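You operate a simulated robot arm through the tools that you are given. There is no shell and no other tool. Be economical: measure what you need, move in short steps, check, and stop when the job is done.

Carry out the task below with a simulated two-armed robot. There is one attempt and no reset: what you move stays moved.

## Task
Put the green wax ring from the top of the collector cabinet on the purple wiper and the yellow wax ring on top of the green wiper. Put the grease brush on the top of the workbench. Take the cloth on the top of the board stand and put it away on the top of the workbench. Pull the left drawer of the parts bench open. The order is free.

The check looks at the end state, three seconds after you hand in, the way a careful person would. Anything else that was tipped, shoved, dropped, spilled or broken makes it a failure. Flat cloth is picked up by pressing the open fingertips on it (5 to 10 N) and closing them slowly along it; thin cloth reads only 2 to 8 mm in the jaws.

## Robot
Two 7-joint arms with two-finger parallel grippers on one trunk, on a base that drives. Base frame: it is fixed to the floor where the robot stands at the start and does not move with it; the origin is under the middle of the robot, x ahead of it, y to its left, z up. Units: mm, degrees, N and s.
The left shoulder is at the start at [50, 177, 1129], the right one opposite. With the tool pointing down near the work surface each hand reaches from about 100 to 680 mm from the robot's upright axis, wherever it stands, measured 20 degrees to its own side. Places, roughly: cloth (12x6x3 cm) [-100, -1800, 800]; grease brush (3x3x13 cm) [500, 400, 900]; green wiper (8x5x4 cm) [500, 100, 900]; left drawer of the parts bench [-2100, -3600, 800]; purple wiper (8x8x2 cm) [700, 0, 900]; top of the workbench [-2200, 100, 900]; wax ring [750, 0, 1000]. Payload 3.43 kg a hand.
Tool frame (each hand has its own): the origin (TCP) lies between the finger pads and is the grasp point; the fingertips stand 34 mm ahead of it; z points along the fingers, y is the line along which they close. Largest opening 128 mm; finger width 24, thickness 12; the body of the gripper, 48 by 130 mm, starts 96 mm behind the TCP.
Orientation is told as [roll, pitch, yaw] about the base's x, y, z axes, in that order, counted from this pose: with the fingers straight down and closing along the base's y, the tool's x points along the base's -x, its y along +y and its z along -z.

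## Interface
- The arms move only by the tool move_arm. It takes "left_deltas", "right_deltas" or both (then of equal length, played together; a hand with none holds still); each is a list of rows, each a list of 7 numbers: the shift along the base's x, y, z in mm, then the turn, a rotation vector about the base's x, y, z in degrees, then the closure in counts, from 0 (fully open) to 255 (shut). In form: [[x, y, z, rx, ry, rz, claw], ...]. A call has 1 to 8 rows; each row is the pose to reach, as a shift and turn from the pose commanded when the call began. Each row takes 0.2 s and may step no farther than 50 mm and 8.6 degrees from the row before; otherwise, or with a gripper value out of range, the whole call is refused. A pose out of reach is approached as far as the arm can. The call stops where the force on the tool passes 40 N (or 10 N more than at its start, if that is more) or the arm is blocked; 0.2 s more then pass. Each finger travels about 108 mm/s and halts on what it meets, pressing with about 27 N; the grip force reading is that of the motor and also rises with nothing between the fingers. The clock runs only during rows and for 0.2 s after the last one: add rows that repeat a pose to give the fingers time. The reply holds the time, the measured pose of the TCP, the force on the tool along the base axes, the opening and the grip force, in the units named above and with some noise, with the torque about the TCP (base axes, N m) and any sound that the robot's microphone picked up, and new pictures: "show" is both (left out), scene, wrist or none (wrist: the cameras of the hands that moved).
- Cameras (640 x 400 px; columns grow to the right, rows downward): "scene" is now at [155.9, 31, 1305.3]; the picture's right is [0.27, -0.96, 0.00], its down [-0.57, -0.16, -0.81] and it looks along [0.78, 0.21, -0.59] (base axes); focal length 271 px, centre (320, 200). "left" rides on the left gripper at [76, 11, -160] in its tool frame; the picture's right is [-0.15, 0.99, 0.00], its down [-0.88, -0.13, -0.46] and it looks along [-0.45, -0.07, 0.89] (tool axes); focal length 234 px, centre (320, 200). "right" rides on the right gripper at [76, -11, -160] in its tool frame; the picture's right is [0.15, 0.99, 0.00], its down [-0.88, 0.13, -0.46] and it looks along [-0.45, 0.07, 0.89] (tool axes); focal length 234 px, centre (320, 200). There is no depth. A picture from a camera that has moved, and an enlarged one, comes with that camera's place and axes in the base frame and with its lens. The place of the scene camera against the robot may be out by one fixed shift of up to 25 mm in any direction.
- raise_lower(by): slides the trunk up (or, below 0, down) by that many mm; the arms and the scene camera ride with it, the base frame stays. It gives what a move gives, with no picture.
- steer(legs): drives the robot by 1 to 6 legs, each [ahead, turn to the left] in mm and degrees, along the robot's own axes; the way and the turn of a leg run together, so that a leg with both is an arc; at most 1500 mm and 180 degrees a leg. The arms and the cameras ride along, it lands a little off, and it stops where it bumps. It gives what a move gives, and a new picture of the scene camera.
- head_to(pan, tilt): turns the head with the scene camera to pan (to the left, within 80 degrees either way) and tilt (down, from -29 to 69), counted from straight ahead of the robot. It gives what a move gives, and a new picture of the scene camera.
- zoom(camera, box): a new picture of the part [left, top, right, bottom] of that camera's present view, enlarged. No time passes.
- job_done(): hands the job in; it is judged then, once.

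Work in short steps. Places have to be worked out from the pictures, the camera data and where the tool is seen: move nearer, look again, correct. Check each grasp and each placing, and mend what went wrong. You have 165 turns and 260 pictures in all, those below and enlarged ones among them. Open the grippers and draw the arms clear of the work before you hand the job in, unless the task says otherwise; then end with one line.

The tools are called after "Call:" as name(argument=value, ...) on one line, values as JSON. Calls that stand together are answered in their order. move_arm: Moves the arms, as the interface text tells. Its arguments: {"type":"object","properties":{"left_deltas":{"type":"array","items":{"type":"array","items":{"type":"number"}}},"right_deltas":{"type":"array","items":{"type":"array","items":{"type":"number"}}},"show":{"type":"string","enum":["both","scene","wrist","none"]}},"required":[]} The other tools are called the same way: raise_lower (by) slides the trunk up or down; steer (legs) drives the base; head_to (pan, tilt) turns the head that bears the scene camera; zoom (camera, box) takes an enlarged picture of a part of a camera's view; job_done () hands the job in.

At the start:

```text
time_s: 0.0
left_tool_pos: [433.1, 335.5, 1100.3]
left_orientation: [0.0, 0.0, 0.1]
left_force: [-0.4, -0.5, 0.2]
left_moment: [-0.01, 0.01, 0.01]
left_grip_width: 128.0
left_grasp_force: 0.0
right_tool_pos: [424.3, -116.9, 1126.6]
right_orientation: [-0.1, 0.0, 0.0]
right_force: [0.7, 0.2, 0.1]
right_moment: [0.03, 0.02, -0.02]
right_grip_width: 128.2
right_grasp_force: 0.0
trunk travel left (down, up): [-300.0, 101.0]
robot x, y, heading: [-0.3, 0.9, 0.0]
head pan, tilt: [15.5, 36.3]
```

scene: 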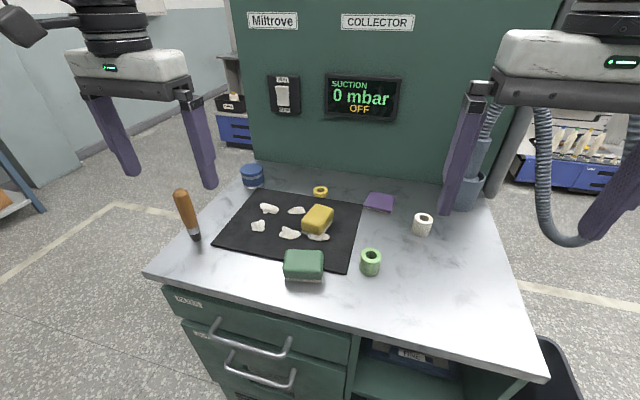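
right: 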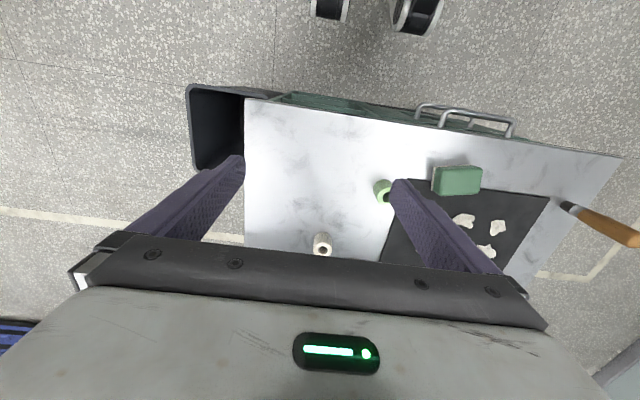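
left: 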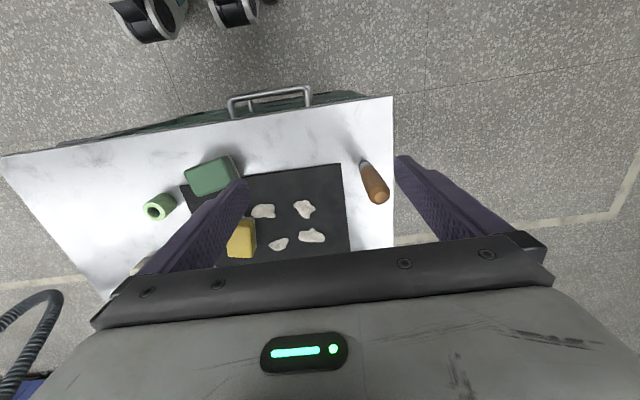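

I start by looking more closely at the work surface in all three views.

Call:
zoom(camera="scene", box=[150, 150, 470, 350])

Call:
zoom(camera="right", box=[300, 100, 640, 312])

Call:
zoom(camera="left", box=[100, 80, 420, 280])

```text
2.00 times, centred on (310, 250) of scene
camera zoom: at [155.9, 31.0, 1305.3], right [0.27, -0.96, 0.0], down [-0.57, -0.16, -0.81], along [0.78, 0.21, -0.59], focal length 542 px, centre (340, 100)
```

zoom: 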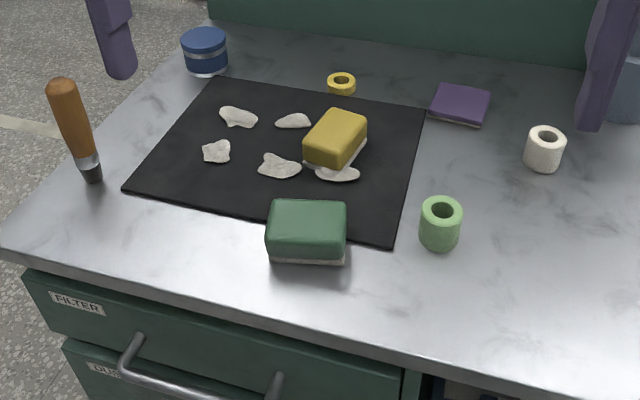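

```text
1.88 times, centred on (470, 206) of right
camera zoom: at [349.6, -129.4, 1287.4], right [-0.15, 0.99, 0.0], down [0.88, 0.13, 0.46], along [0.45, 0.07, -0.89], focal length 441 px, centre (38, 189)
```

zoom: 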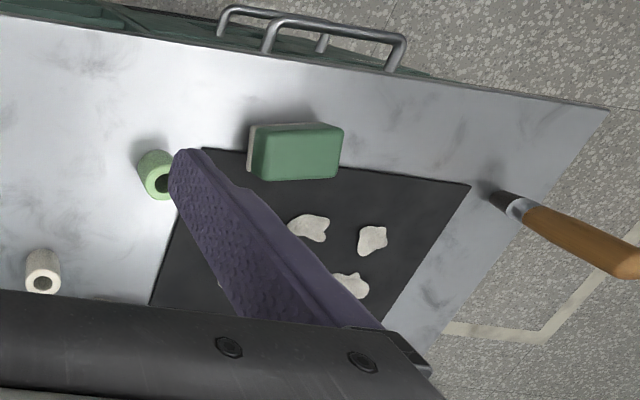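

```text
2.00 times, centred on (260, 180) of left
camera zoom: at [357.5, 345.2, 1258.9], right [0.15, 0.99, 0.0], down [0.88, -0.13, 0.46], along [0.45, -0.07, -0.89], focal length 468 px, centre (440, 240)
```

zoom: 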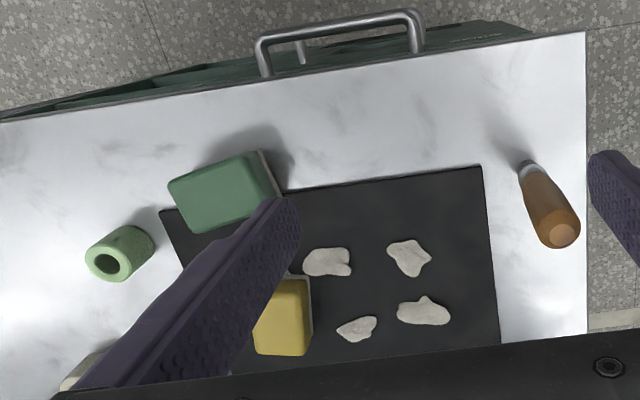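

The cabinet's top is at about z≈850. The green ring is near (520,20), the yellow ring near (750,185), the purple wiper near (742,19), the green wiper near (475,147). The far ones are just past reach, so I drive 100 mm ahead (the drawer handles are at about x≈357).

Call:
steer(legs=[[100, 0]])

Call:
head_to(pan=10, tilt=45)

```text
time_s: 1.1
left_tool_pos: [533.9, 335.4, 1099.4]
left_orientation: [0.0, 0.0, 0.1]
left_force: [0.4, 0.0, -0.9]
left_moment: [0.01, 0.02, -0.02]
left_grip_width: 128.0
left_grasp_force: 0.1
right_tool_pos: [525.1, -118.1, 1126.8]
right_orientation: [0.1, 0.0, 0.0]
right_force: [0.0, -0.1, -0.6]
right_moment: [-0.01, 0.01, -0.04]
right_grip_width: 128.2
right_grasp_force: 0.0
trunk travel left (down, up): [-300.0, 101.0]
robot x, y, heading: [100.2, -0.1, 0.0]
head pan, tilt: [15.5, 36.3]
camera scene: at [256.8, 30.8, 1305.2], right [0.27, -0.96, 0.0], down [-0.57, -0.16, -0.8], along [0.78, 0.21, -0.59], focal length 271 px, centre (320, 200)
```

scene: 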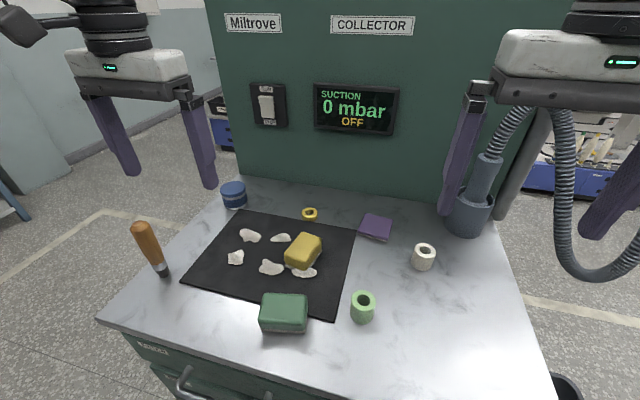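

```text
time_s: 1.9
left_tool_pos: [532.4, 334.6, 1099.5]
left_orientation: [-0.1, 0.0, 0.0]
left_force: [-0.7, 0.3, -0.1]
left_moment: [-0.01, -0.03, 0.02]
left_grip_width: 128.0
left_grasp_force: 0.0
right_tool_pos: [524.4, -117.0, 1127.2]
right_orientation: [0.0, -0.1, -0.1]
right_force: [-0.1, -0.9, 0.1]
right_moment: [0.0, 0.0, 0.03]
right_grip_width: 127.9
right_grasp_force: 0.1
trunk travel left (down, up): [-300.0, 101.0]
robot x, y, heading: [101.3, -0.8, -0.2]
head pan, tilt: [10.0, 45.0]
camera scene: at [251.8, 21.7, 1292.6], right [0.17, -0.98, 0.0], down [-0.7, -0.12, -0.71], along [0.7, 0.12, -0.71], focal length 271 px, centre (320, 200)
```

scene: 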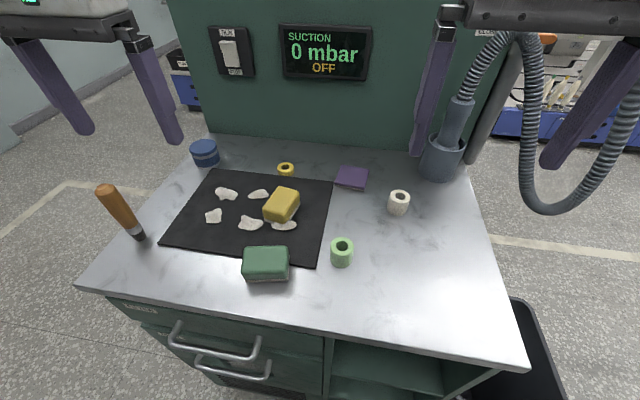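

I move the right hand above the green ring with the jaws half closed, then look through its camera.

Call:
move_arm(right_deltas=[[0, 30, -30, 0, 0, 0, 60], [-2, 65, -60, 0, 0, 0, 110], [-3, 100, -90, 0, 0, 0, 110], [-4, 137, -120, 0, 0, 0, 110], [-4, 137, -145, 0, 0, 0, 110]])

```text
time_s: 3.0
left_tool_pos: [533.0, 334.1, 1099.2]
left_orientation: [0.0, 0.0, -0.1]
left_force: [-0.1, -0.6, -0.5]
left_moment: [0.04, 0.02, 0.0]
left_grip_width: 127.9
left_grasp_force: 0.2
right_tool_pos: [519.9, 20.8, 982.6]
right_orientation: [0.1, 0.0, 0.0]
right_force: [0.6, 0.4, 0.9]
right_moment: [0.02, -0.02, -0.01]
right_grip_width: 72.7
right_grasp_force: 0.1
trunk travel left (down, up): [-300.0, 101.0]
robot x, y, heading: [99.7, -3.8, -0.2]
head pan, tilt: [10.0, 45.0]
camera scene: at [252.0, 21.3, 1292.6], right [0.17, -0.98, 0.0], down [-0.7, -0.12, -0.71], along [0.7, 0.12, -0.71], focal length 271 px, centre (320, 200)
camera right: at [445.6, 8.2, 1142.4], right [-0.15, 0.99, 0.0], down [0.88, 0.13, 0.46], along [0.45, 0.07, -0.89], focal length 234 px, centre (320, 200)
```

scene: 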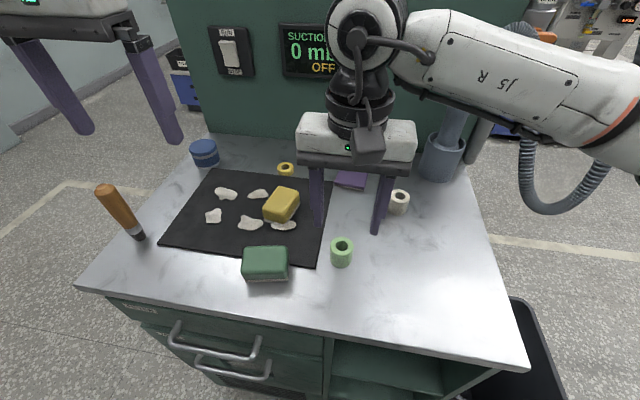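
right: 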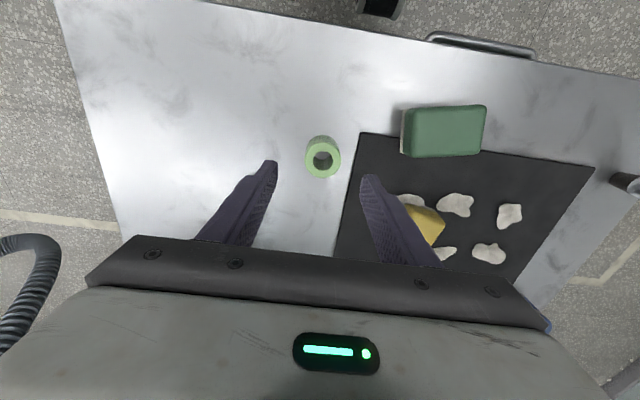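

The estimate holds (ring at ≈(519,21), top ≈897). I lower to z≈893 and close.

Call:
move_arm(right_deltas=[[0, 1, -45, 0, 0, 0, 110], [0, 1, -80, 0, 0, 0, 110], [0, 1, -90, 0, 0, 0, 110], [0, 1, -90, 0, 0, 0, 160], [0, 1, -90, 0, 0, 0, 210], [0, 1, -90, 0, 0, 0, 210]])

```text
time_s: 4.0
left_tool_pos: [532.2, 335.0, 1100.0]
left_orientation: [0.0, -0.2, 0.0]
left_force: [-0.6, -0.1, 0.1]
left_moment: [0.03, -0.02, -0.02]
left_grip_width: 128.2
left_grasp_force: 0.1
right_tool_pos: [519.7, 28.5, 899.1]
right_orientation: [1.7, -0.6, 0.3]
right_force: [-4.2, 5.0, 9.5]
right_moment: [0.53, 0.21, 0.05]
right_grip_width: 50.8
right_grasp_force: 2.3
trunk travel left (down, up): [-300.0, 101.0]
robot x, y, heading: [104.8, -1.7, 0.1]
head pan, tilt: [10.0, 45.0]
stopped in row 4 (right hand): the force on the tool passed its limit (the readings are from after the stop); the commanded pose is now the measured one
camera scene: at [251.1, 21.7, 1292.5], right [0.17, -0.98, 0.0], down [-0.7, -0.12, -0.71], along [0.7, 0.12, -0.71], focal length 271 px, centre (320, 200)
camera right: at [444.5, 11.5, 1058.5], right [-0.15, 0.99, 0.03], down [0.88, 0.12, 0.47], along [0.46, 0.1, -0.88], focal length 234 px, centre (320, 200)
```

scene: 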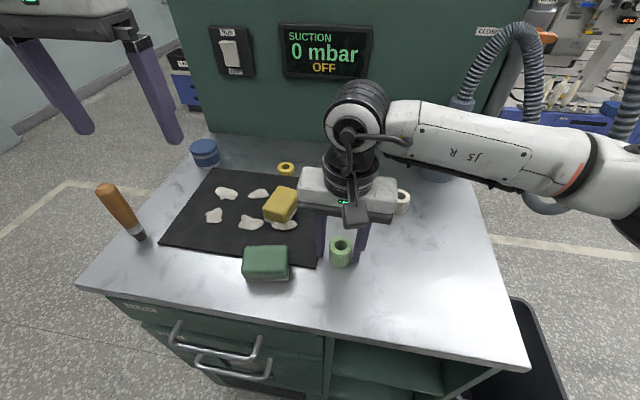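
right: 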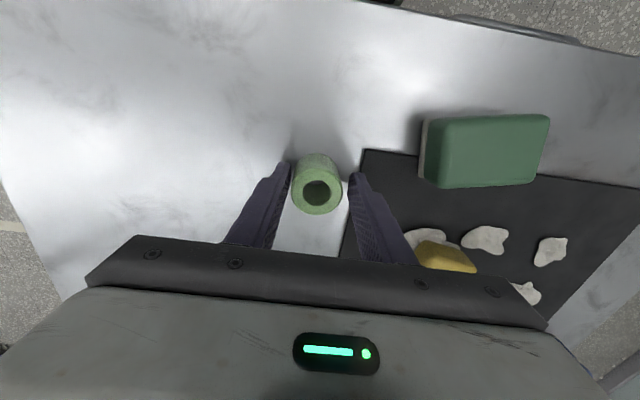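

The fingertips met the surface (so it is at about z≈862); the ring sits centred between the fingers. I rise a little, level the tool, and close.

Call:
move_arm(right_deltas=[[3, -2, 6, -1.7, 0.6, -0.3, 150], [3, -2, 6, -1.7, 0.6, -0.3, 180], [3, -2, 6, -1.7, 0.6, -0.3, 220], [3, -2, 6, -1.7, 0.6, -0.3, 220]], show="wrist")

```text
time_s: 5.0
left_tool_pos: [533.1, 335.2, 1100.0]
left_orientation: [0.0, 0.0, 0.0]
left_force: [0.4, -0.4, -0.4]
left_moment: [0.01, -0.01, -0.03]
left_grip_width: 128.0
left_grasp_force: 0.1
right_tool_pos: [525.6, 25.4, 902.2]
right_orientation: [-0.4, 0.1, -0.1]
right_force: [-0.4, 0.8, -0.1]
right_moment: [-0.03, -0.02, -0.01]
right_grip_width: 38.7
right_grasp_force: 27.2
trunk travel left (down, up): [-300.0, 101.0]
robot x, y, heading: [101.6, -0.1, -0.0]
head pan, tilt: [10.0, 45.0]
camera right: at [450.1, 14.1, 1064.0], right [-0.14, 0.99, -0.01], down [0.88, 0.13, 0.45], along [0.45, 0.06, -0.89], focal length 234 px, centre (320, 200)
```

right: 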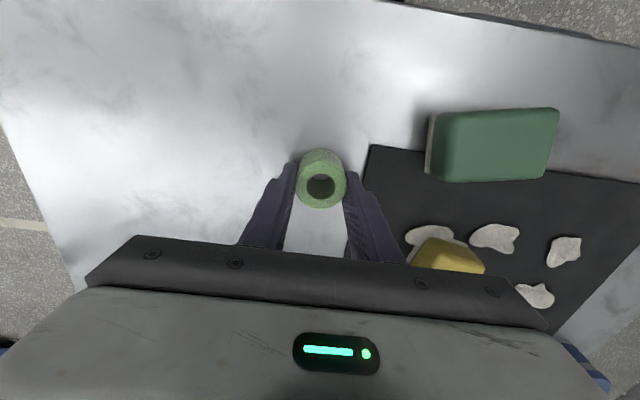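

Gripped at 38.7 mm, 27 N. I lift 80 mm and move toward the purple wiper, stopping short to look at it.

Call:
move_arm(right_deltas=[[0, 0, 45, 0, 0, 0, 220], [20, 0, 85, 0, 0, 0, 220], [60, 0, 85, 0, 0, 0, 220], [100, 0, 85, 0, 0, 0, 220], [140, 0, 85, 0, 0, 0, 220]])

```text
time_s: 6.2
left_tool_pos: [533.1, 336.5, 1099.8]
left_orientation: [0.0, 0.0, 0.0]
left_force: [0.1, 0.6, -0.5]
left_moment: [-0.01, -0.01, 0.01]
left_grip_width: 128.1
left_grasp_force: 0.0
right_tool_pos: [664.5, 24.9, 987.4]
right_orientation: [-0.4, 0.2, 0.0]
right_force: [-0.1, 0.2, -0.7]
right_moment: [0.02, -0.02, 0.0]
right_grip_width: 38.7
right_grasp_force: 26.7
trunk travel left (down, up): [-300.0, 101.0]
robot x, y, heading: [101.0, -0.7, -0.1]
head pan, tilt: [10.0, 45.0]
camera scene: at [252.0, 22.5, 1292.5], right [0.17, -0.98, 0.0], down [-0.7, -0.12, -0.71], along [0.7, 0.12, -0.71], focal length 271 px, centre (320, 200)
camera right: at [589.6, 14.3, 1148.7], right [-0.15, 0.99, -0.01], down [0.88, 0.13, 0.45], along [0.45, 0.06, -0.89], focal length 234 px, centre (320, 200)
```

scene: 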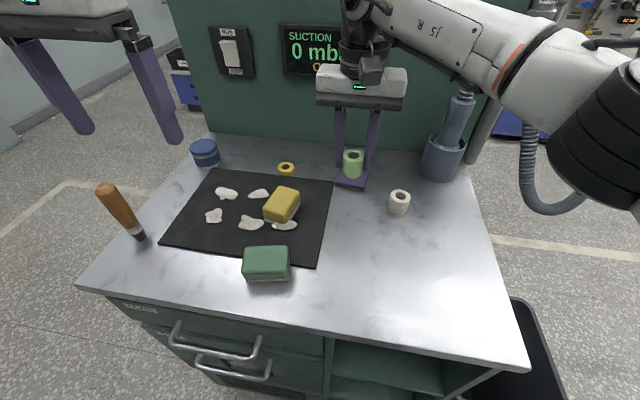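
right: 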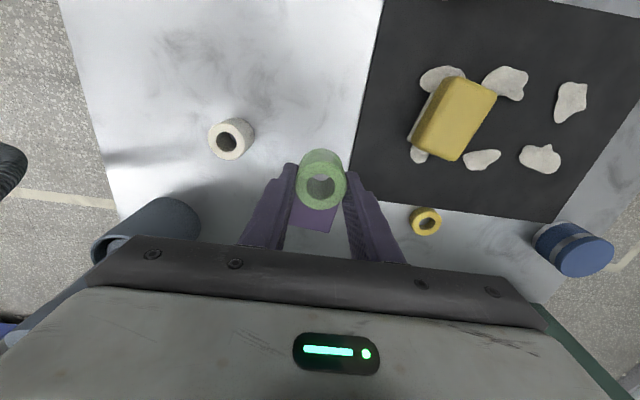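

Call:
zoom(camera="right", box=[240, 130, 400, 260])

Call:
zoom(camera="scene", box=[300, 130, 420, 210])

```text
3.08 times, centred on (320, 195) of right
camera zoom: at [589.6, 14.3, 1148.7], right [-0.15, 0.99, -0.01], down [0.88, 0.13, 0.45], along [0.45, 0.06, -0.89], focal length 720 px, centre (320, 215)
```

zoom: 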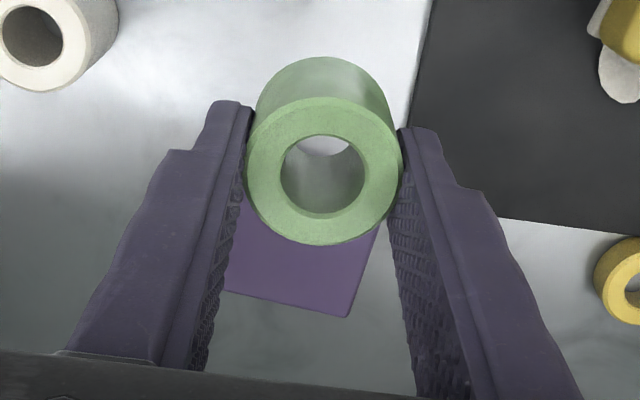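

```text
5.00 times, centred on (360, 170) of scene
camera zoom: at [252.0, 22.5, 1292.5], right [0.17, -0.98, 0.0], down [-0.7, -0.12, -0.71], along [0.7, 0.12, -0.71], focal length 1356 px, centre (120, 350)
```

zoom: 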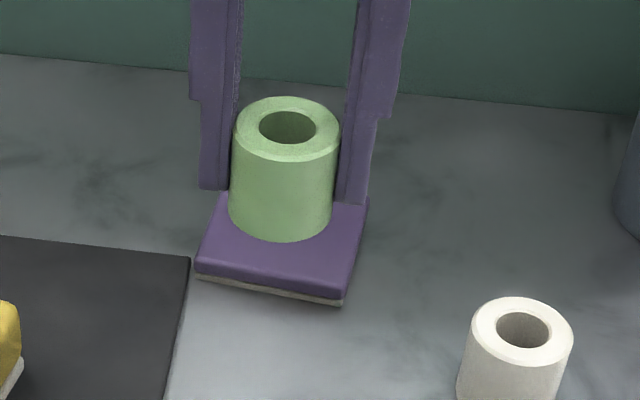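

Wiper centre comes out at about (729,19). I carry the ring over it and lower to just above contact.

Call:
move_arm(right_deltas=[[35, -3, 0, 0, 0, 0, 220], [64, -5, 0, 0, 0, 0, 220], [64, -5, -30, 0, 0, 0, 220], [64, -5, -52, 0, 0, 0, 220], [64, -5, -58, 0, 0, 0, 220]])

```text
time_s: 7.6
left_tool_pos: [533.4, 334.3, 1100.0]
left_orientation: [0.0, 0.0, 0.1]
left_force: [0.5, -0.6, -0.1]
left_moment: [0.02, 0.01, 0.05]
left_grip_width: 128.0
left_grasp_force: 0.1
right_tool_pos: [716.6, -21.5, 939.6]
right_orientation: [0.0, 0.0, -3.1]
right_force: [0.2, -1.1, -0.6]
right_moment: [0.0, -0.01, -0.03]
right_grip_width: 38.6
right_grasp_force: 27.2
right hand out of reach, approached as far as the arm can: row 1, 2, 3, 4, 5
trunk travel left (down, up): [-300.0, 101.0]
robot x, y, heading: [100.5, -1.1, -0.2]
head pan, tilt: [10.0, 45.0]
stopped in row 5 (right hand): the arm was blocked; the commanded pose is now the measured one
camera scene: at [251.9, 21.8, 1292.6], right [0.17, -0.98, 0.0], down [-0.7, -0.12, -0.71], along [0.7, 0.12, -0.71], focal length 271 px, centre (320, 200)
camera right: at [642.1, -28.8, 1100.4], right [-0.09, 1.0, 0.0], down [0.89, 0.08, 0.46], along [0.45, 0.04, -0.89], focal length 234 px, centre (320, 200)
```

scene: 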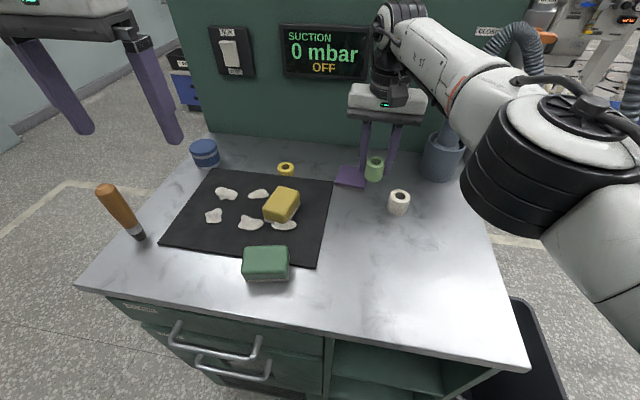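
right: 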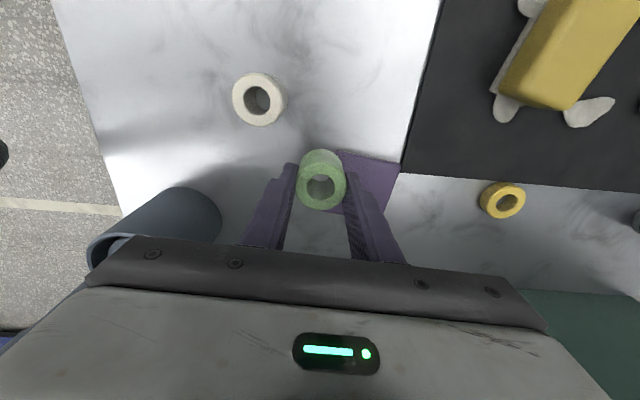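

The arm reached its limit short of the wiper, with the ring still held in the air. I raise it back up and look straight down to judge how much further the base can go.

Call:
move_arm(right_deltas=[[-20, 5, 25, 0, 0, 0, 220], [-40, 15, 50, 0, 0, 2, 220], [-60, 30, 60, 0, 0, 3, 220]], show="none")

Call:
head_to(pan=0, tilt=69)

```text
time_s: 8.4
left_tool_pos: [531.8, 333.2, 1102.2]
left_orientation: [0.2, -0.3, -0.1]
left_force: [-1.0, -1.0, 0.0]
left_moment: [0.11, -0.08, 0.01]
left_grip_width: 128.1
left_grasp_force: 0.1
right_tool_pos: [676.9, 14.9, 998.7]
right_orientation: [-0.7, -0.1, 0.3]
right_force: [-3.1, 3.7, -5.6]
right_moment: [-0.34, -0.41, 0.01]
right_grip_width: 38.6
right_grasp_force: 26.8
right hand out of reach, approached as far as the arm can: row 1, 2, 3
trunk travel left (down, up): [-300.0, 101.0]
robot x, y, heading: [98.0, 1.4, 0.2]
head pan, tilt: [10.0, 45.0]
```

```text
time_s: 9.3
left_tool_pos: [533.1, 334.2, 1100.4]
left_orientation: [0.1, 0.0, 0.0]
left_force: [-0.4, 0.0, 0.8]
left_moment: [0.05, 0.01, 0.03]
left_grip_width: 128.1
left_grasp_force: 0.2
right_tool_pos: [684.2, 10.8, 1002.0]
right_orientation: [-0.5, -0.6, -0.5]
right_force: [0.8, 0.0, -0.3]
right_moment: [-0.01, -0.02, -0.04]
right_grip_width: 38.7
right_grasp_force: 26.9
trunk travel left (down, up): [-300.0, 101.0]
robot x, y, heading: [100.1, 1.0, 0.2]
head pan, tilt: [0.0, 68.8]
camera scene: at [227.7, 7.7, 1263.8], right [0.0, -1.0, 0.0], down [-0.93, 0.0, -0.36], along [0.36, 0.0, -0.93], focal length 271 px, centre (320, 200)
```

scene: 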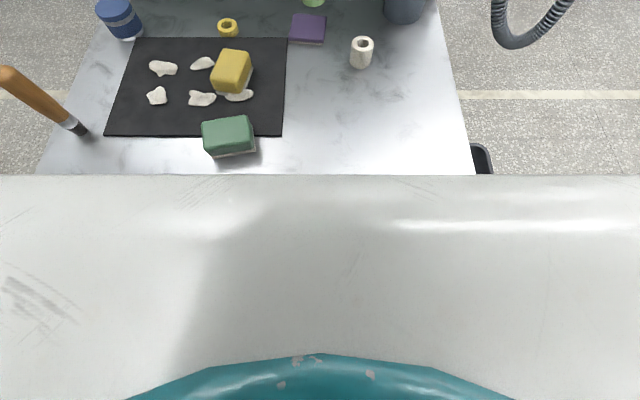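

The head housing blocks the view; the left wrist camera can show the base and the cabinet front instead.

Call:
zoom(camera="left", box=[0, 0, 640, 400])

```text
1.00 times, centred on (320, 200) of left
camera zoom: at [457.5, 345.1, 1259.1], right [0.15, 0.99, 0.0], down [0.88, -0.13, 0.46], along [0.45, -0.07, -0.89], focal length 234 px, centre (320, 200)
```

zoom: 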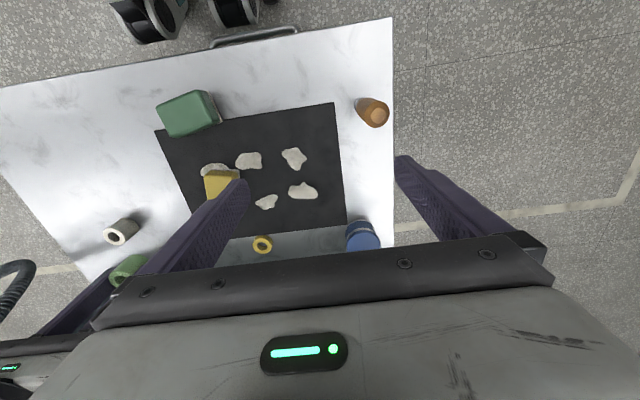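

Floor shows well ahead of the base, so there is room. I drive 60 mm further, and restore the head.

Call:
steer(legs=[[60, 0]])

Call:
head_to(pan=0, tilt=48)

Call:
zoom(camera="right", box=[160, 100, 480, 300])

```text
time_s: 10.3
left_tool_pos: [561.2, 333.5, 1099.5]
left_orientation: [0.0, 0.2, 0.0]
left_force: [-0.9, 1.1, 0.3]
left_moment: [0.03, -0.01, 0.03]
left_grip_width: 128.0
left_grasp_force: 0.1
right_tool_pos: [708.9, 7.5, 998.8]
right_orientation: [-0.8, -0.1, -0.2]
right_force: [0.9, -1.0, -0.6]
right_moment: [-0.02, -0.04, -0.02]
right_grip_width: 38.5
right_grasp_force: 26.7
trunk travel left (down, up): [-300.0, 101.0]
robot x, y, heading: [129.5, -3.0, -0.3]
head pan, tilt: [0.0, 68.8]
stopped in leg 1: the robot was blocked; the commanded pose is now the measured one
camera scene: at [255.0, 5.7, 1263.9], right [0.0, -1.0, 0.0], down [-0.93, 0.0, -0.36], along [0.36, 0.0, -0.93], focal length 271 px, centre (320, 200)
```

scene: 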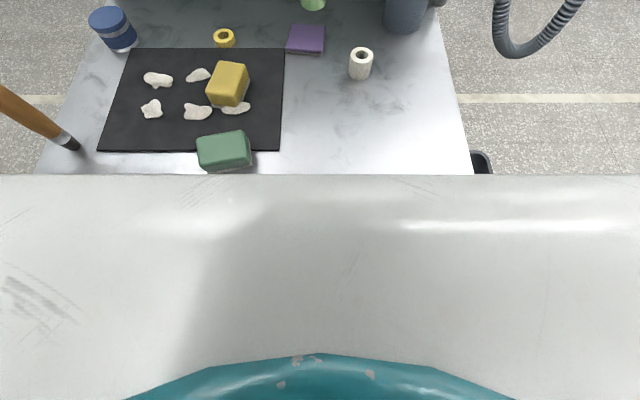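

```text
time_s: 11.2
left_tool_pos: [563.0, 333.1, 1098.6]
left_orientation: [0.0, 0.2, -0.1]
left_force: [-0.9, 0.4, -0.5]
left_moment: [-0.05, -0.06, 0.0]
left_grip_width: 128.3
left_grasp_force: 0.1
right_tool_pos: [709.8, 7.3, 997.5]
right_orientation: [-0.7, -0.1, -0.3]
right_force: [0.1, 0.2, -1.0]
right_moment: [-0.04, 0.02, 0.01]
right_grip_width: 38.6
right_grasp_force: 27.0
trunk travel left (down, up): [-300.0, 101.0]
robot x, y, heading: [125.8, -4.7, 0.0]
head pan, tilt: [0.0, 48.0]
camera scene: at [278.9, 5.7, 1288.3], right [0.0, -1.0, 0.0], down [-0.74, 0.0, -0.67], along [0.67, 0.0, -0.74], focal length 271 px, centre (320, 200)
```

scene: 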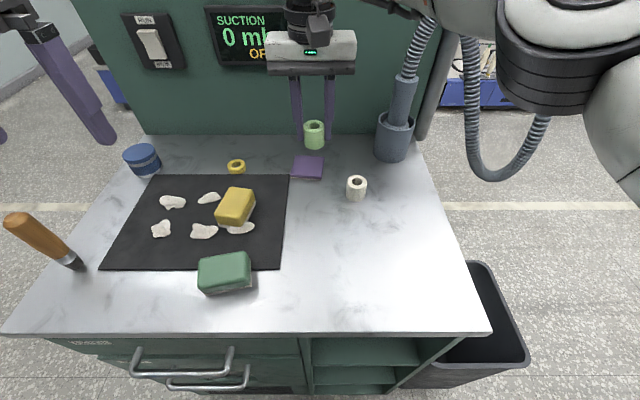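

```text
2.00 times, centred on (320, 200) of right
camera zoom: at [634.5, -1.5, 1159.3], right [-0.14, 0.99, -0.01], down [0.88, 0.13, 0.45], along [0.45, 0.05, -0.89], focal length 468 px, centre (320, 200)
```

zoom: 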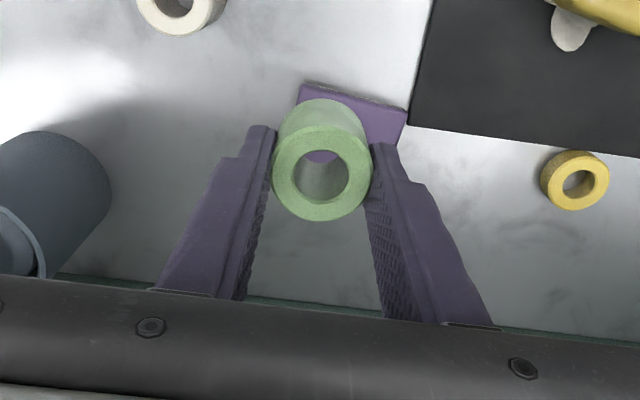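

The base touched the cabinet front softly after 28 mm; nothing moved. That gives about the reach needed. I move above the wiper centre (~(735,21)) staying high.

Call:
move_arm(right_deltas=[[12, 7, -10, 0, 0, 0, 220], [24, 14, -30, 0, 0, 0, 220], [24, 14, -40, 0, 0, 0, 220]])

```text
time_s: 11.9
left_tool_pos: [561.2, 332.3, 1097.8]
left_orientation: [0.0, 0.2, -0.1]
left_force: [0.0, 0.2, 0.6]
left_moment: [-0.01, -0.01, 0.0]
left_grip_width: 127.8
left_grasp_force: 0.2
right_tool_pos: [731.4, 3.1, 976.3]
right_orientation: [-0.3, -0.5, -2.0]
right_force: [0.0, -0.2, -0.6]
right_moment: [0.01, -0.01, 0.01]
right_grip_width: 38.9
right_grasp_force: 27.4
right hand out of reach, approached as far as the arm can: row 2, 3
trunk travel left (down, up): [-300.0, 101.0]
robot x, y, heading: [124.9, -0.5, -0.2]
head pan, tilt: [0.0, 48.0]
camera scene: at [278.9, 5.7, 1288.4], right [0.0, -1.0, 0.0], down [-0.74, 0.0, -0.67], along [0.67, 0.0, -0.74], focal length 271 px, centre (320, 200)
camera right: at [655.5, -5.1, 1136.0], right [-0.11, 0.99, -0.01], down [0.88, 0.1, 0.46], along [0.46, 0.05, -0.89], focal length 234 px, centre (320, 200)
```

scene: 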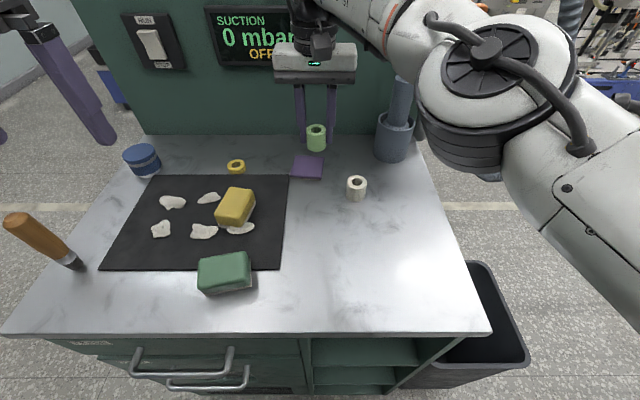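
right: 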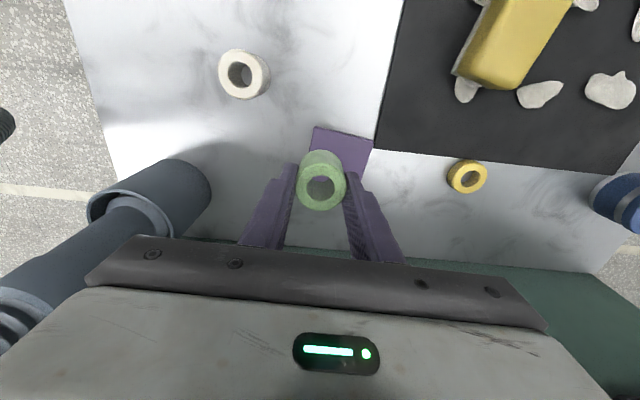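

Still a bit short in y. I back off 25 mm and turn the robot 20° to the left, which brings the right shoulder forward; the hands sweep above everything.

Call:
steer(legs=[[-25, 0], [0, 20]])

Call:
head_to(pan=-20, tilt=45)

```text
time_s: 13.8
left_tool_pos: [397.3, 459.9, 1098.1]
left_orientation: [0.0, 0.2, 19.8]
left_force: [0.1, 0.3, -0.1]
left_moment: [0.04, -0.03, 0.0]
left_grip_width: 127.8
left_grasp_force: 0.0
right_tool_pos: [670.1, 207.8, 978.6]
right_orientation: [0.1, -0.6, 17.8]
right_force: [-0.6, -0.5, -0.5]
right_moment: [-0.02, -0.03, -0.02]
right_grip_width: 38.6
right_grasp_force: 27.0
trunk travel left (down, up): [-300.0, 101.0]
robot x, y, heading: [102.7, -0.4, 19.8]
head pan, tilt: [0.0, 48.0]
camera scene: at [245.1, 56.3, 1288.4], right [0.34, -0.94, 0.0], down [-0.7, -0.25, -0.67], along [0.63, 0.23, -0.74], focal length 271 px, centre (320, 200)
```

scene: 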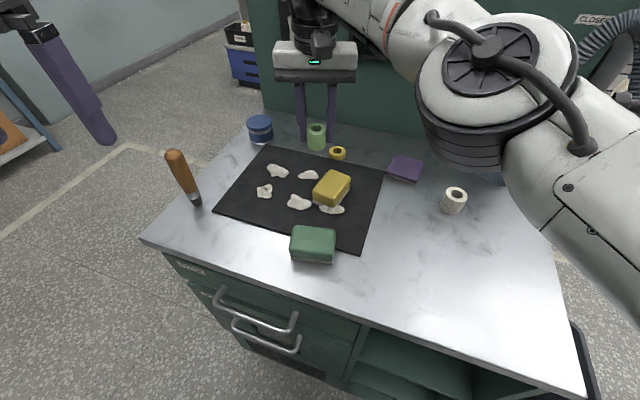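

```text
time_s: 14.7
left_tool_pos: [398.7, 460.6, 1097.0]
left_orientation: [0.0, 0.2, 19.8]
left_force: [-0.4, 0.7, 0.1]
left_moment: [0.02, 0.0, 0.0]
left_grip_width: 127.8
left_grasp_force: 0.1
right_tool_pos: [669.7, 207.0, 978.6]
right_orientation: [-0.1, -0.7, 17.6]
right_force: [0.0, -0.4, 0.5]
right_moment: [-0.02, -0.01, -0.01]
right_grip_width: 38.7
right_grasp_force: 27.2
trunk travel left (down, up): [-300.0, 101.0]
robot x, y, heading: [99.8, -2.7, 19.6]
head pan, tilt: [-20.0, 45.0]
camera scene: at [252.4, 29.5, 1292.6], right [0.0, -1.0, 0.0], down [-0.71, 0.0, -0.71], along [0.71, 0.0, -0.71], focal length 271 px, centre (320, 200)
```

scene: 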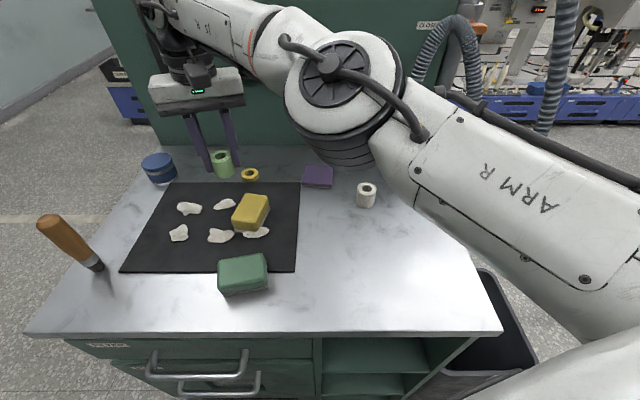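

I sweep the ring right to above the wiper, staying at height.

Call:
move_arm(right_deltas=[[5, -45, 5, 0, 0, 0, 220], [20, -90, 5, 0, 0, -4, 220], [40, -135, 0, 0, 0, -8, 220], [55, -170, -10, 0, 0, -10, 220], [63, -184, -20, 0, 0, -12, 220]])

```text
time_s: 15.9
left_tool_pos: [397.4, 460.9, 1099.6]
left_orientation: [0.0, 0.1, 19.8]
left_force: [-0.1, -0.2, -0.2]
left_moment: [0.02, -0.01, 0.0]
left_grip_width: 128.1
left_grasp_force: 0.0
right_tool_pos: [733.2, 24.5, 958.4]
right_orientation: [-0.1, -0.6, 5.7]
right_force: [-0.1, 0.2, 0.1]
right_moment: [-0.01, -0.02, 0.01]
right_grip_width: 38.6
right_grasp_force: 27.1
trunk travel left (down, up): [-300.0, 101.0]
robot x, y, heading: [103.2, 2.9, 19.7]
head pan, tilt: [-20.0, 45.0]
camera scene: at [252.6, 29.3, 1292.6], right [0.0, -1.0, 0.0], down [-0.71, 0.0, -0.71], along [0.71, 0.0, -0.71], focal length 271 px, centre (320, 200)
camera right: at [658.6, 4.9, 1117.4], right [-0.24, 0.97, 0.0], down [0.86, 0.22, 0.47], along [0.45, 0.11, -0.89], focal length 234 px, centre (320, 200)
```

scene: 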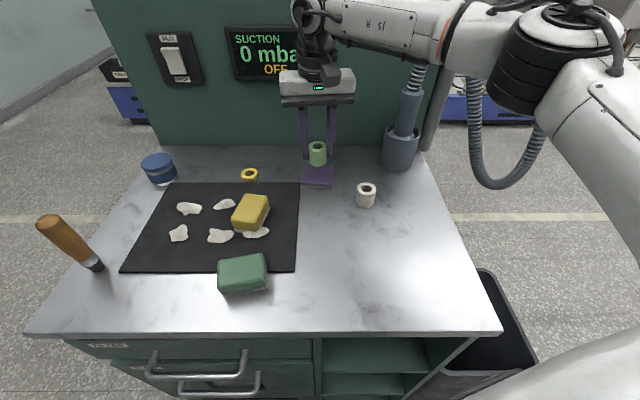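
right: 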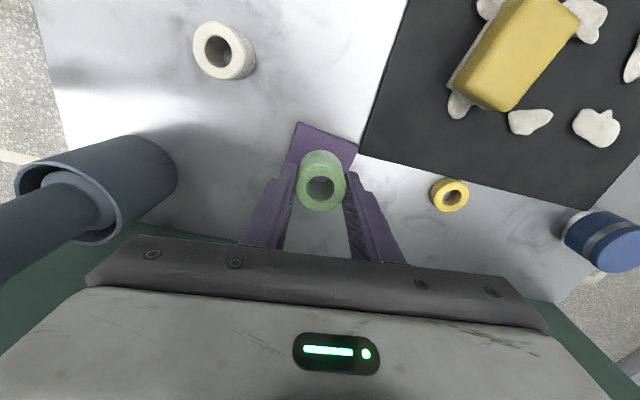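

The ring is nearly over the centre; I shift it by (+6,-4) and lower to near contact.

Call:
move_arm(right_deltas=[[6, -4, -15, 0, 0, 0, 220], [6, -4, -28, 0, 0, 0, 220], [6, -4, -33, 0, 0, 0, 220]])

Call:
zoom(camera="scene", box=[270, 120, 370, 200])

```text
time_s: 16.7
left_tool_pos: [398.1, 460.9, 1098.2]
left_orientation: [0.0, 0.2, 19.8]
left_force: [-0.1, 0.1, 0.3]
left_moment: [0.01, 0.0, 0.01]
left_grip_width: 127.9
left_grasp_force: 0.1
right_tool_pos: [739.4, 20.7, 924.7]
right_orientation: [0.0, -0.6, 5.7]
right_force: [0.0, 0.3, 0.0]
right_moment: [0.0, 0.05, 0.0]
right_grip_width: 38.6
right_grasp_force: 27.0
trunk travel left (down, up): [-300.0, 101.0]
robot x, y, heading: [107.8, 1.4, 19.9]
head pan, tilt: [-20.0, 45.0]
camera scene: at [252.5, 29.4, 1292.6], right [0.0, -1.0, 0.0], down [-0.71, 0.0, -0.71], along [0.71, 0.0, -0.71], focal length 271 px, centre (320, 200)
camera right: at [664.7, 1.4, 1084.5], right [-0.24, 0.97, 0.0], down [0.86, 0.22, 0.46], along [0.45, 0.11, -0.89], focal length 234 px, centre (320, 200)
```

scene: 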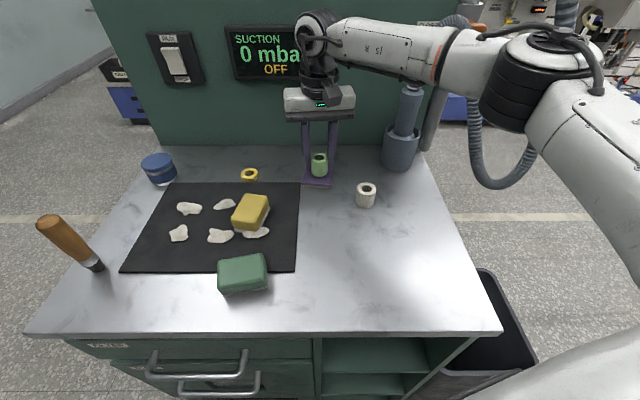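
right: 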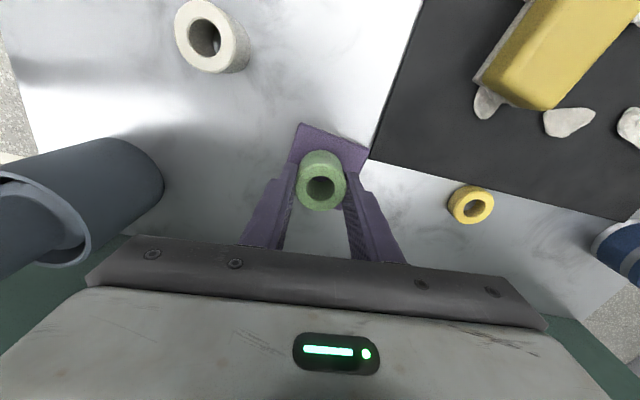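

```text
5.00 times, centred on (320, 160) of scene
camera zoom: at [252.5, 29.4, 1292.6], right [0.0, -1.0, 0.0], down [-0.71, 0.0, -0.71], along [0.71, 0.0, -0.71], focal length 1356 px, centre (320, 400)
```

zoom: 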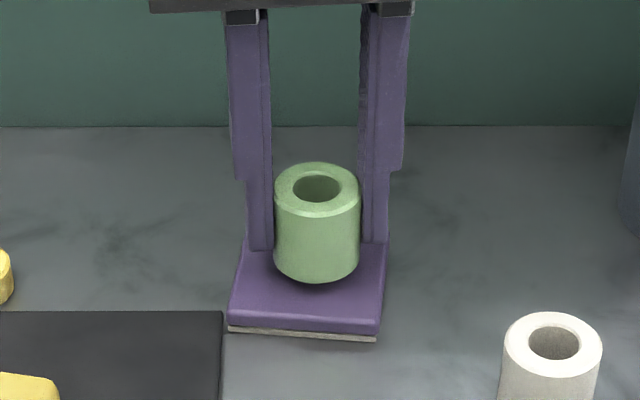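

The ring hangs just over the wiper, well within it. I nudge it (-4,+3) and lower in small steps until contact.

Call:
move_arm(right_deltas=[[-4, 3, -1, 0, 0, 0, 220], [-4, 3, -2, 0, 0, 0, 220], [-4, 3, -3, 0, 0, 0, 220]], show="none")

Call:
zoom(camera="scene", box=[270, 120, 370, 200])

```text
time_s: 17.5
left_tool_pos: [397.1, 460.3, 1099.9]
left_orientation: [0.1, 0.2, 19.8]
left_force: [0.3, -0.6, 0.0]
left_moment: [0.02, 0.0, 0.0]
left_grip_width: 128.1
left_grasp_force: 0.0
right_tool_pos: [734.8, 24.6, 922.5]
right_orientation: [0.2, -0.6, 5.8]
right_force: [-0.2, 0.1, 0.5]
right_moment: [0.02, 0.0, 0.01]
right_grip_width: 38.6
right_grasp_force: 27.0
trunk travel left (down, up): [-300.0, 101.0]
robot x, y, heading: [103.0, -0.5, 19.8]
head pan, tilt: [-20.0, 45.0]
```

```text
5.00 times, centred on (320, 160) of scene
camera zoom: at [252.5, 29.5, 1292.6], right [0.0, -1.0, 0.0], down [-0.71, 0.0, -0.71], along [0.71, 0.0, -0.71], focal length 1356 px, centre (320, 400)
```

zoom: 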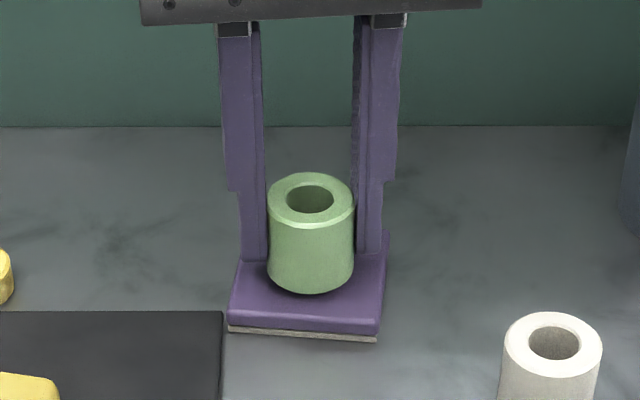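

No contact yet; I go on down a few millimetres.

Call:
move_arm(right_deltas=[[0, 0, -1.5, 0, 0, 0, 220], [0, 0, -3, 0, 0, 0, 220]], show="none")

```text
time_s: 18.1
left_tool_pos: [397.3, 460.6, 1098.9]
left_orientation: [0.1, 0.3, 19.7]
left_force: [-0.8, -0.5, -0.2]
left_moment: [-0.03, 0.03, -0.03]
left_grip_width: 128.1
left_grasp_force: 0.1
right_tool_pos: [735.0, 22.7, 918.5]
right_orientation: [0.0, -0.6, 5.8]
right_force: [-0.2, -0.1, -0.8]
right_moment: [0.03, 0.05, 0.0]
right_grip_width: 38.8
right_grasp_force: 26.7
trunk travel left (down, up): [-300.0, 101.0]
robot x, y, heading: [101.4, -0.6, 20.0]
head pan, tilt: [-20.0, 45.0]
```

Call:
move_arm(right_deltas=[[0, 0, -1.5, 0, 0, 0, 220], [0, 0, -3, 0, 0, 0, 220]], show="none")

Call:
zoom(camera="scene", box=[270, 120, 370, 200])

```text
time_s: 18.7
left_tool_pos: [397.9, 461.0, 1098.4]
left_orientation: [0.0, 0.2, 19.7]
left_force: [-1.4, 1.2, 0.2]
left_moment: [-0.02, 0.0, -0.02]
left_grip_width: 128.1
left_grasp_force: 0.0
right_tool_pos: [736.1, 24.3, 916.4]
right_orientation: [-0.1, -0.5, 5.7]
right_force: [0.2, 0.7, -0.8]
right_moment: [0.0, 0.02, 0.02]
right_grip_width: 38.8
right_grasp_force: 27.1
trunk travel left (down, up): [-300.0, 101.0]
robot x, y, heading: [104.5, 0.2, 19.8]
head pan, tilt: [-20.0, 45.0]
```

```text
5.00 times, centred on (320, 160) of scene
camera zoom: at [252.5, 29.5, 1292.6], right [0.0, -1.0, 0.0], down [-0.71, 0.0, -0.71], along [0.71, 0.0, -0.71], focal length 1356 px, centre (320, 400)
```

zoom: 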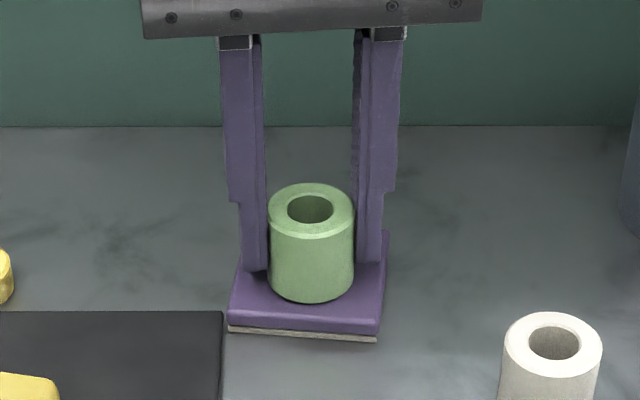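

Call:
move_arm(right_deltas=[[-2, 0, -1, 0, 0, 0, 220], [-2, 0, -2, 0, 0, 0, 220], [-2, 0, -3, 0, 0, 0, 220]], show="none")

Call:
zoom(camera="scene", box=[270, 120, 370, 200])

```text
time_s: 19.5
left_tool_pos: [397.5, 461.3, 1100.0]
left_orientation: [0.0, 0.0, 19.7]
left_force: [-0.1, 0.0, 0.1]
left_moment: [0.01, -0.03, -0.01]
left_grip_width: 128.0
left_grasp_force: 0.1
right_tool_pos: [731.8, 23.4, 915.2]
right_orientation: [0.1, -0.8, 5.7]
right_force: [2.0, 0.0, 12.9]
right_moment: [-0.04, 0.12, 0.05]
right_grip_width: 38.7
right_grasp_force: 27.0
trunk travel left (down, up): [-300.0, 101.0]
robot x, y, heading: [104.4, -2.4, 19.6]
head pan, tilt: [-20.0, 45.0]
```

```text
5.00 times, centred on (320, 160) of scene
camera zoom: at [251.5, 29.4, 1293.0], right [0.0, -1.0, 0.0], down [-0.71, 0.0, -0.71], along [0.71, 0.0, -0.71], focal length 1356 px, centre (320, 400)
```

zoom: 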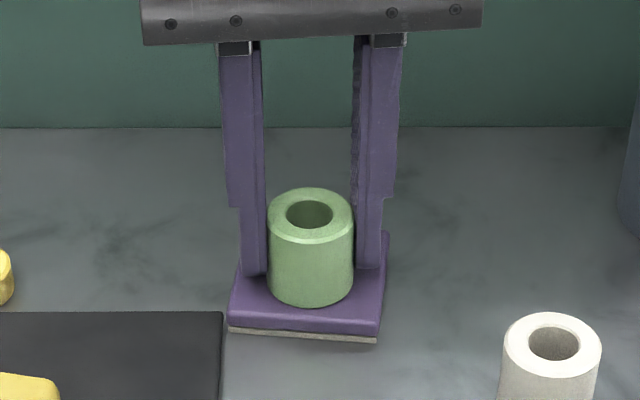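

Contact (13 N) with the ring sitting on the wiper. I open slowly and lift straight up.

Call:
move_arm(right_deltas=[[0, 0, 1, 0, 0, 0, 165], [0, 0, 1, 0, 0, 0, 130], [0, 0, 1, 0, 0, 0, 110], [0, 0, 25, 0, 0, 0, 110], [0, 0, 65, 0, 0, 0, 110], [0, 0, 100, 0, 0, 0, 110], [-30, 0, 130, 0, 0, 0, 110]], show="scene")

Call:
zoom(camera="scene", box=[220, 120, 380, 220])

```text
time_s: 21.1
left_tool_pos: [398.2, 460.4, 1098.8]
left_orientation: [0.0, 0.1, 19.8]
left_force: [0.0, -0.2, -0.6]
left_moment: [-0.02, 0.01, -0.03]
left_grip_width: 127.9
left_grasp_force: 0.1
right_tool_pos: [701.9, 23.7, 1042.5]
right_orientation: [0.0, -0.5, 5.8]
right_force: [-0.1, -0.3, 0.1]
right_moment: [-0.02, -0.02, -0.01]
right_grip_width: 73.0
right_grasp_force: 0.0
trunk travel left (down, up): [-300.0, 101.0]
robot x, y, heading: [98.2, 1.5, 19.7]
head pan, tilt: [-20.0, 45.0]
camera scene: at [251.9, 29.2, 1292.7], right [0.0, -1.0, 0.0], down [-0.71, 0.0, -0.71], along [0.71, 0.0, -0.71], focal length 271 px, centre (320, 200)
```

scene: 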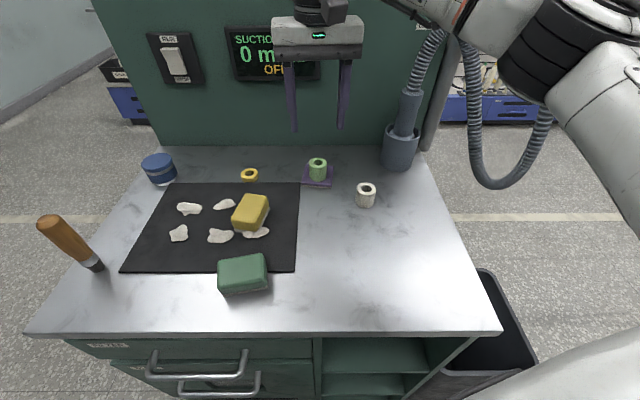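

```text
4.00 times, centred on (300, 170) of scene
camera zoom: at [251.9, 29.2, 1292.7], right [0.0, -1.0, 0.0], down [-0.71, 0.0, -0.71], along [0.71, 0.0, -0.71], focal length 1084 px, centre (400, 320)
```

zoom: 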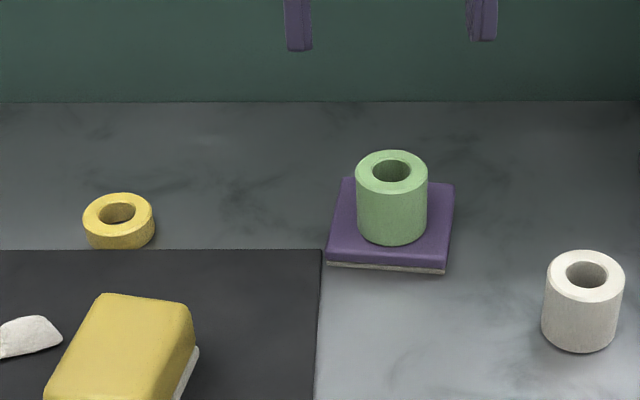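

The green ring is placed. The yellow ring is at about (728,186): I will take it with the left hand with the robot turned right. First I draw the right hand in, well clear of the hose.

Call:
move_arm(right_deltas=[[-40, 0, 15, 0, 0, 0, 60], [-85, -5, 30, 0, 0, 0, 0], [-130, -15, 40, 0, 0, 0, 0], [-175, -25, 50, 0, 0, 0, 0], [-215, -35, 60, 0, 0, 0, 0], [-255, -45, 60, 0, 0, 0, 0], [-290, -60, 60, 0, 0, 0, 0]], show="none")

Call:
steer(legs=[[0, -38]])

Call:
head_to(pan=25, tilt=45)

```text
time_s: 22.7
left_tool_pos: [396.6, 461.2, 1099.0]
left_orientation: [0.0, 0.1, 19.8]
left_force: [-1.1, -0.4, -0.2]
left_moment: [0.0, 0.01, -0.03]
left_grip_width: 128.0
left_grasp_force: 0.1
right_tool_pos: [411.4, -36.5, 1103.1]
right_orientation: [-0.1, -0.7, 5.6]
right_force: [-0.7, 0.2, 0.0]
right_moment: [-0.01, 0.01, 0.04]
right_grip_width: 127.9
right_grasp_force: 0.0
trunk travel left (down, up): [-300.0, 101.0]
robot x, y, heading: [106.8, -3.2, 19.4]
head pan, tilt: [-20.0, 45.0]
```

```text
time_s: 24.8
left_tool_pos: [618.8, 184.5, 1098.2]
left_orientation: [0.0, 0.2, -17.8]
left_force: [0.0, 0.9, -0.3]
left_moment: [0.01, 0.01, -0.01]
left_grip_width: 128.0
left_grasp_force: 0.1
right_tool_pos: [327.8, -218.2, 1102.0]
right_orientation: [0.1, -0.6, -31.8]
right_force: [-0.9, -0.4, -0.5]
right_moment: [0.01, -0.03, 0.02]
right_grip_width: 128.0
right_grasp_force: 0.0
trunk travel left (down, up): [-300.0, 101.0]
robot x, y, heading: [105.0, -0.3, -17.9]
head pan, tilt: [-20.0, 45.0]
camera scene: at [236.1, -65.4, 1292.6], right [-0.61, -0.79, 0.0], down [-0.56, 0.43, -0.71], along [0.56, -0.43, -0.71], focal length 271 px, centre (320, 200)
```

scene: 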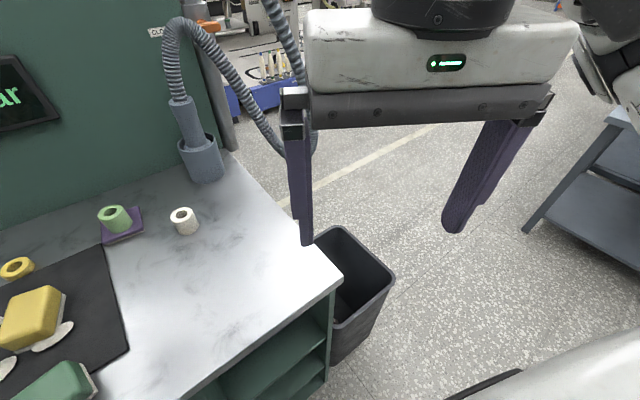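

```text
time_s: 26.0
left_tool_pos: [617.3, 186.2, 1098.6]
left_orientation: [0.0, 0.1, -17.8]
left_force: [0.5, 0.8, -0.3]
left_moment: [0.01, 0.02, -0.01]
left_grip_width: 127.9
left_grasp_force: 0.1
right_tool_pos: [328.6, -216.3, 1102.5]
right_orientation: [-0.1, -0.6, -31.8]
right_force: [0.7, -0.4, -0.6]
right_moment: [0.03, 0.04, 0.01]
right_grip_width: 127.8
right_grasp_force: 0.0
trunk travel left (down, up): [-300.0, 101.0]
robot x, y, heading: [107.9, -3.1, -17.8]
head pan, tilt: [25.0, 45.0]
camera scene: at [252.5, -5.1, 1292.6], right [0.12, -0.99, 0.0], down [-0.7, -0.09, -0.71], along [0.7, 0.09, -0.71], focal length 271 px, centre (320, 200)
```

scene: 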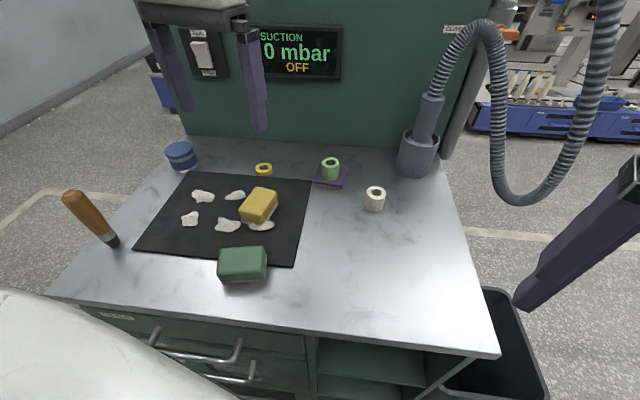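

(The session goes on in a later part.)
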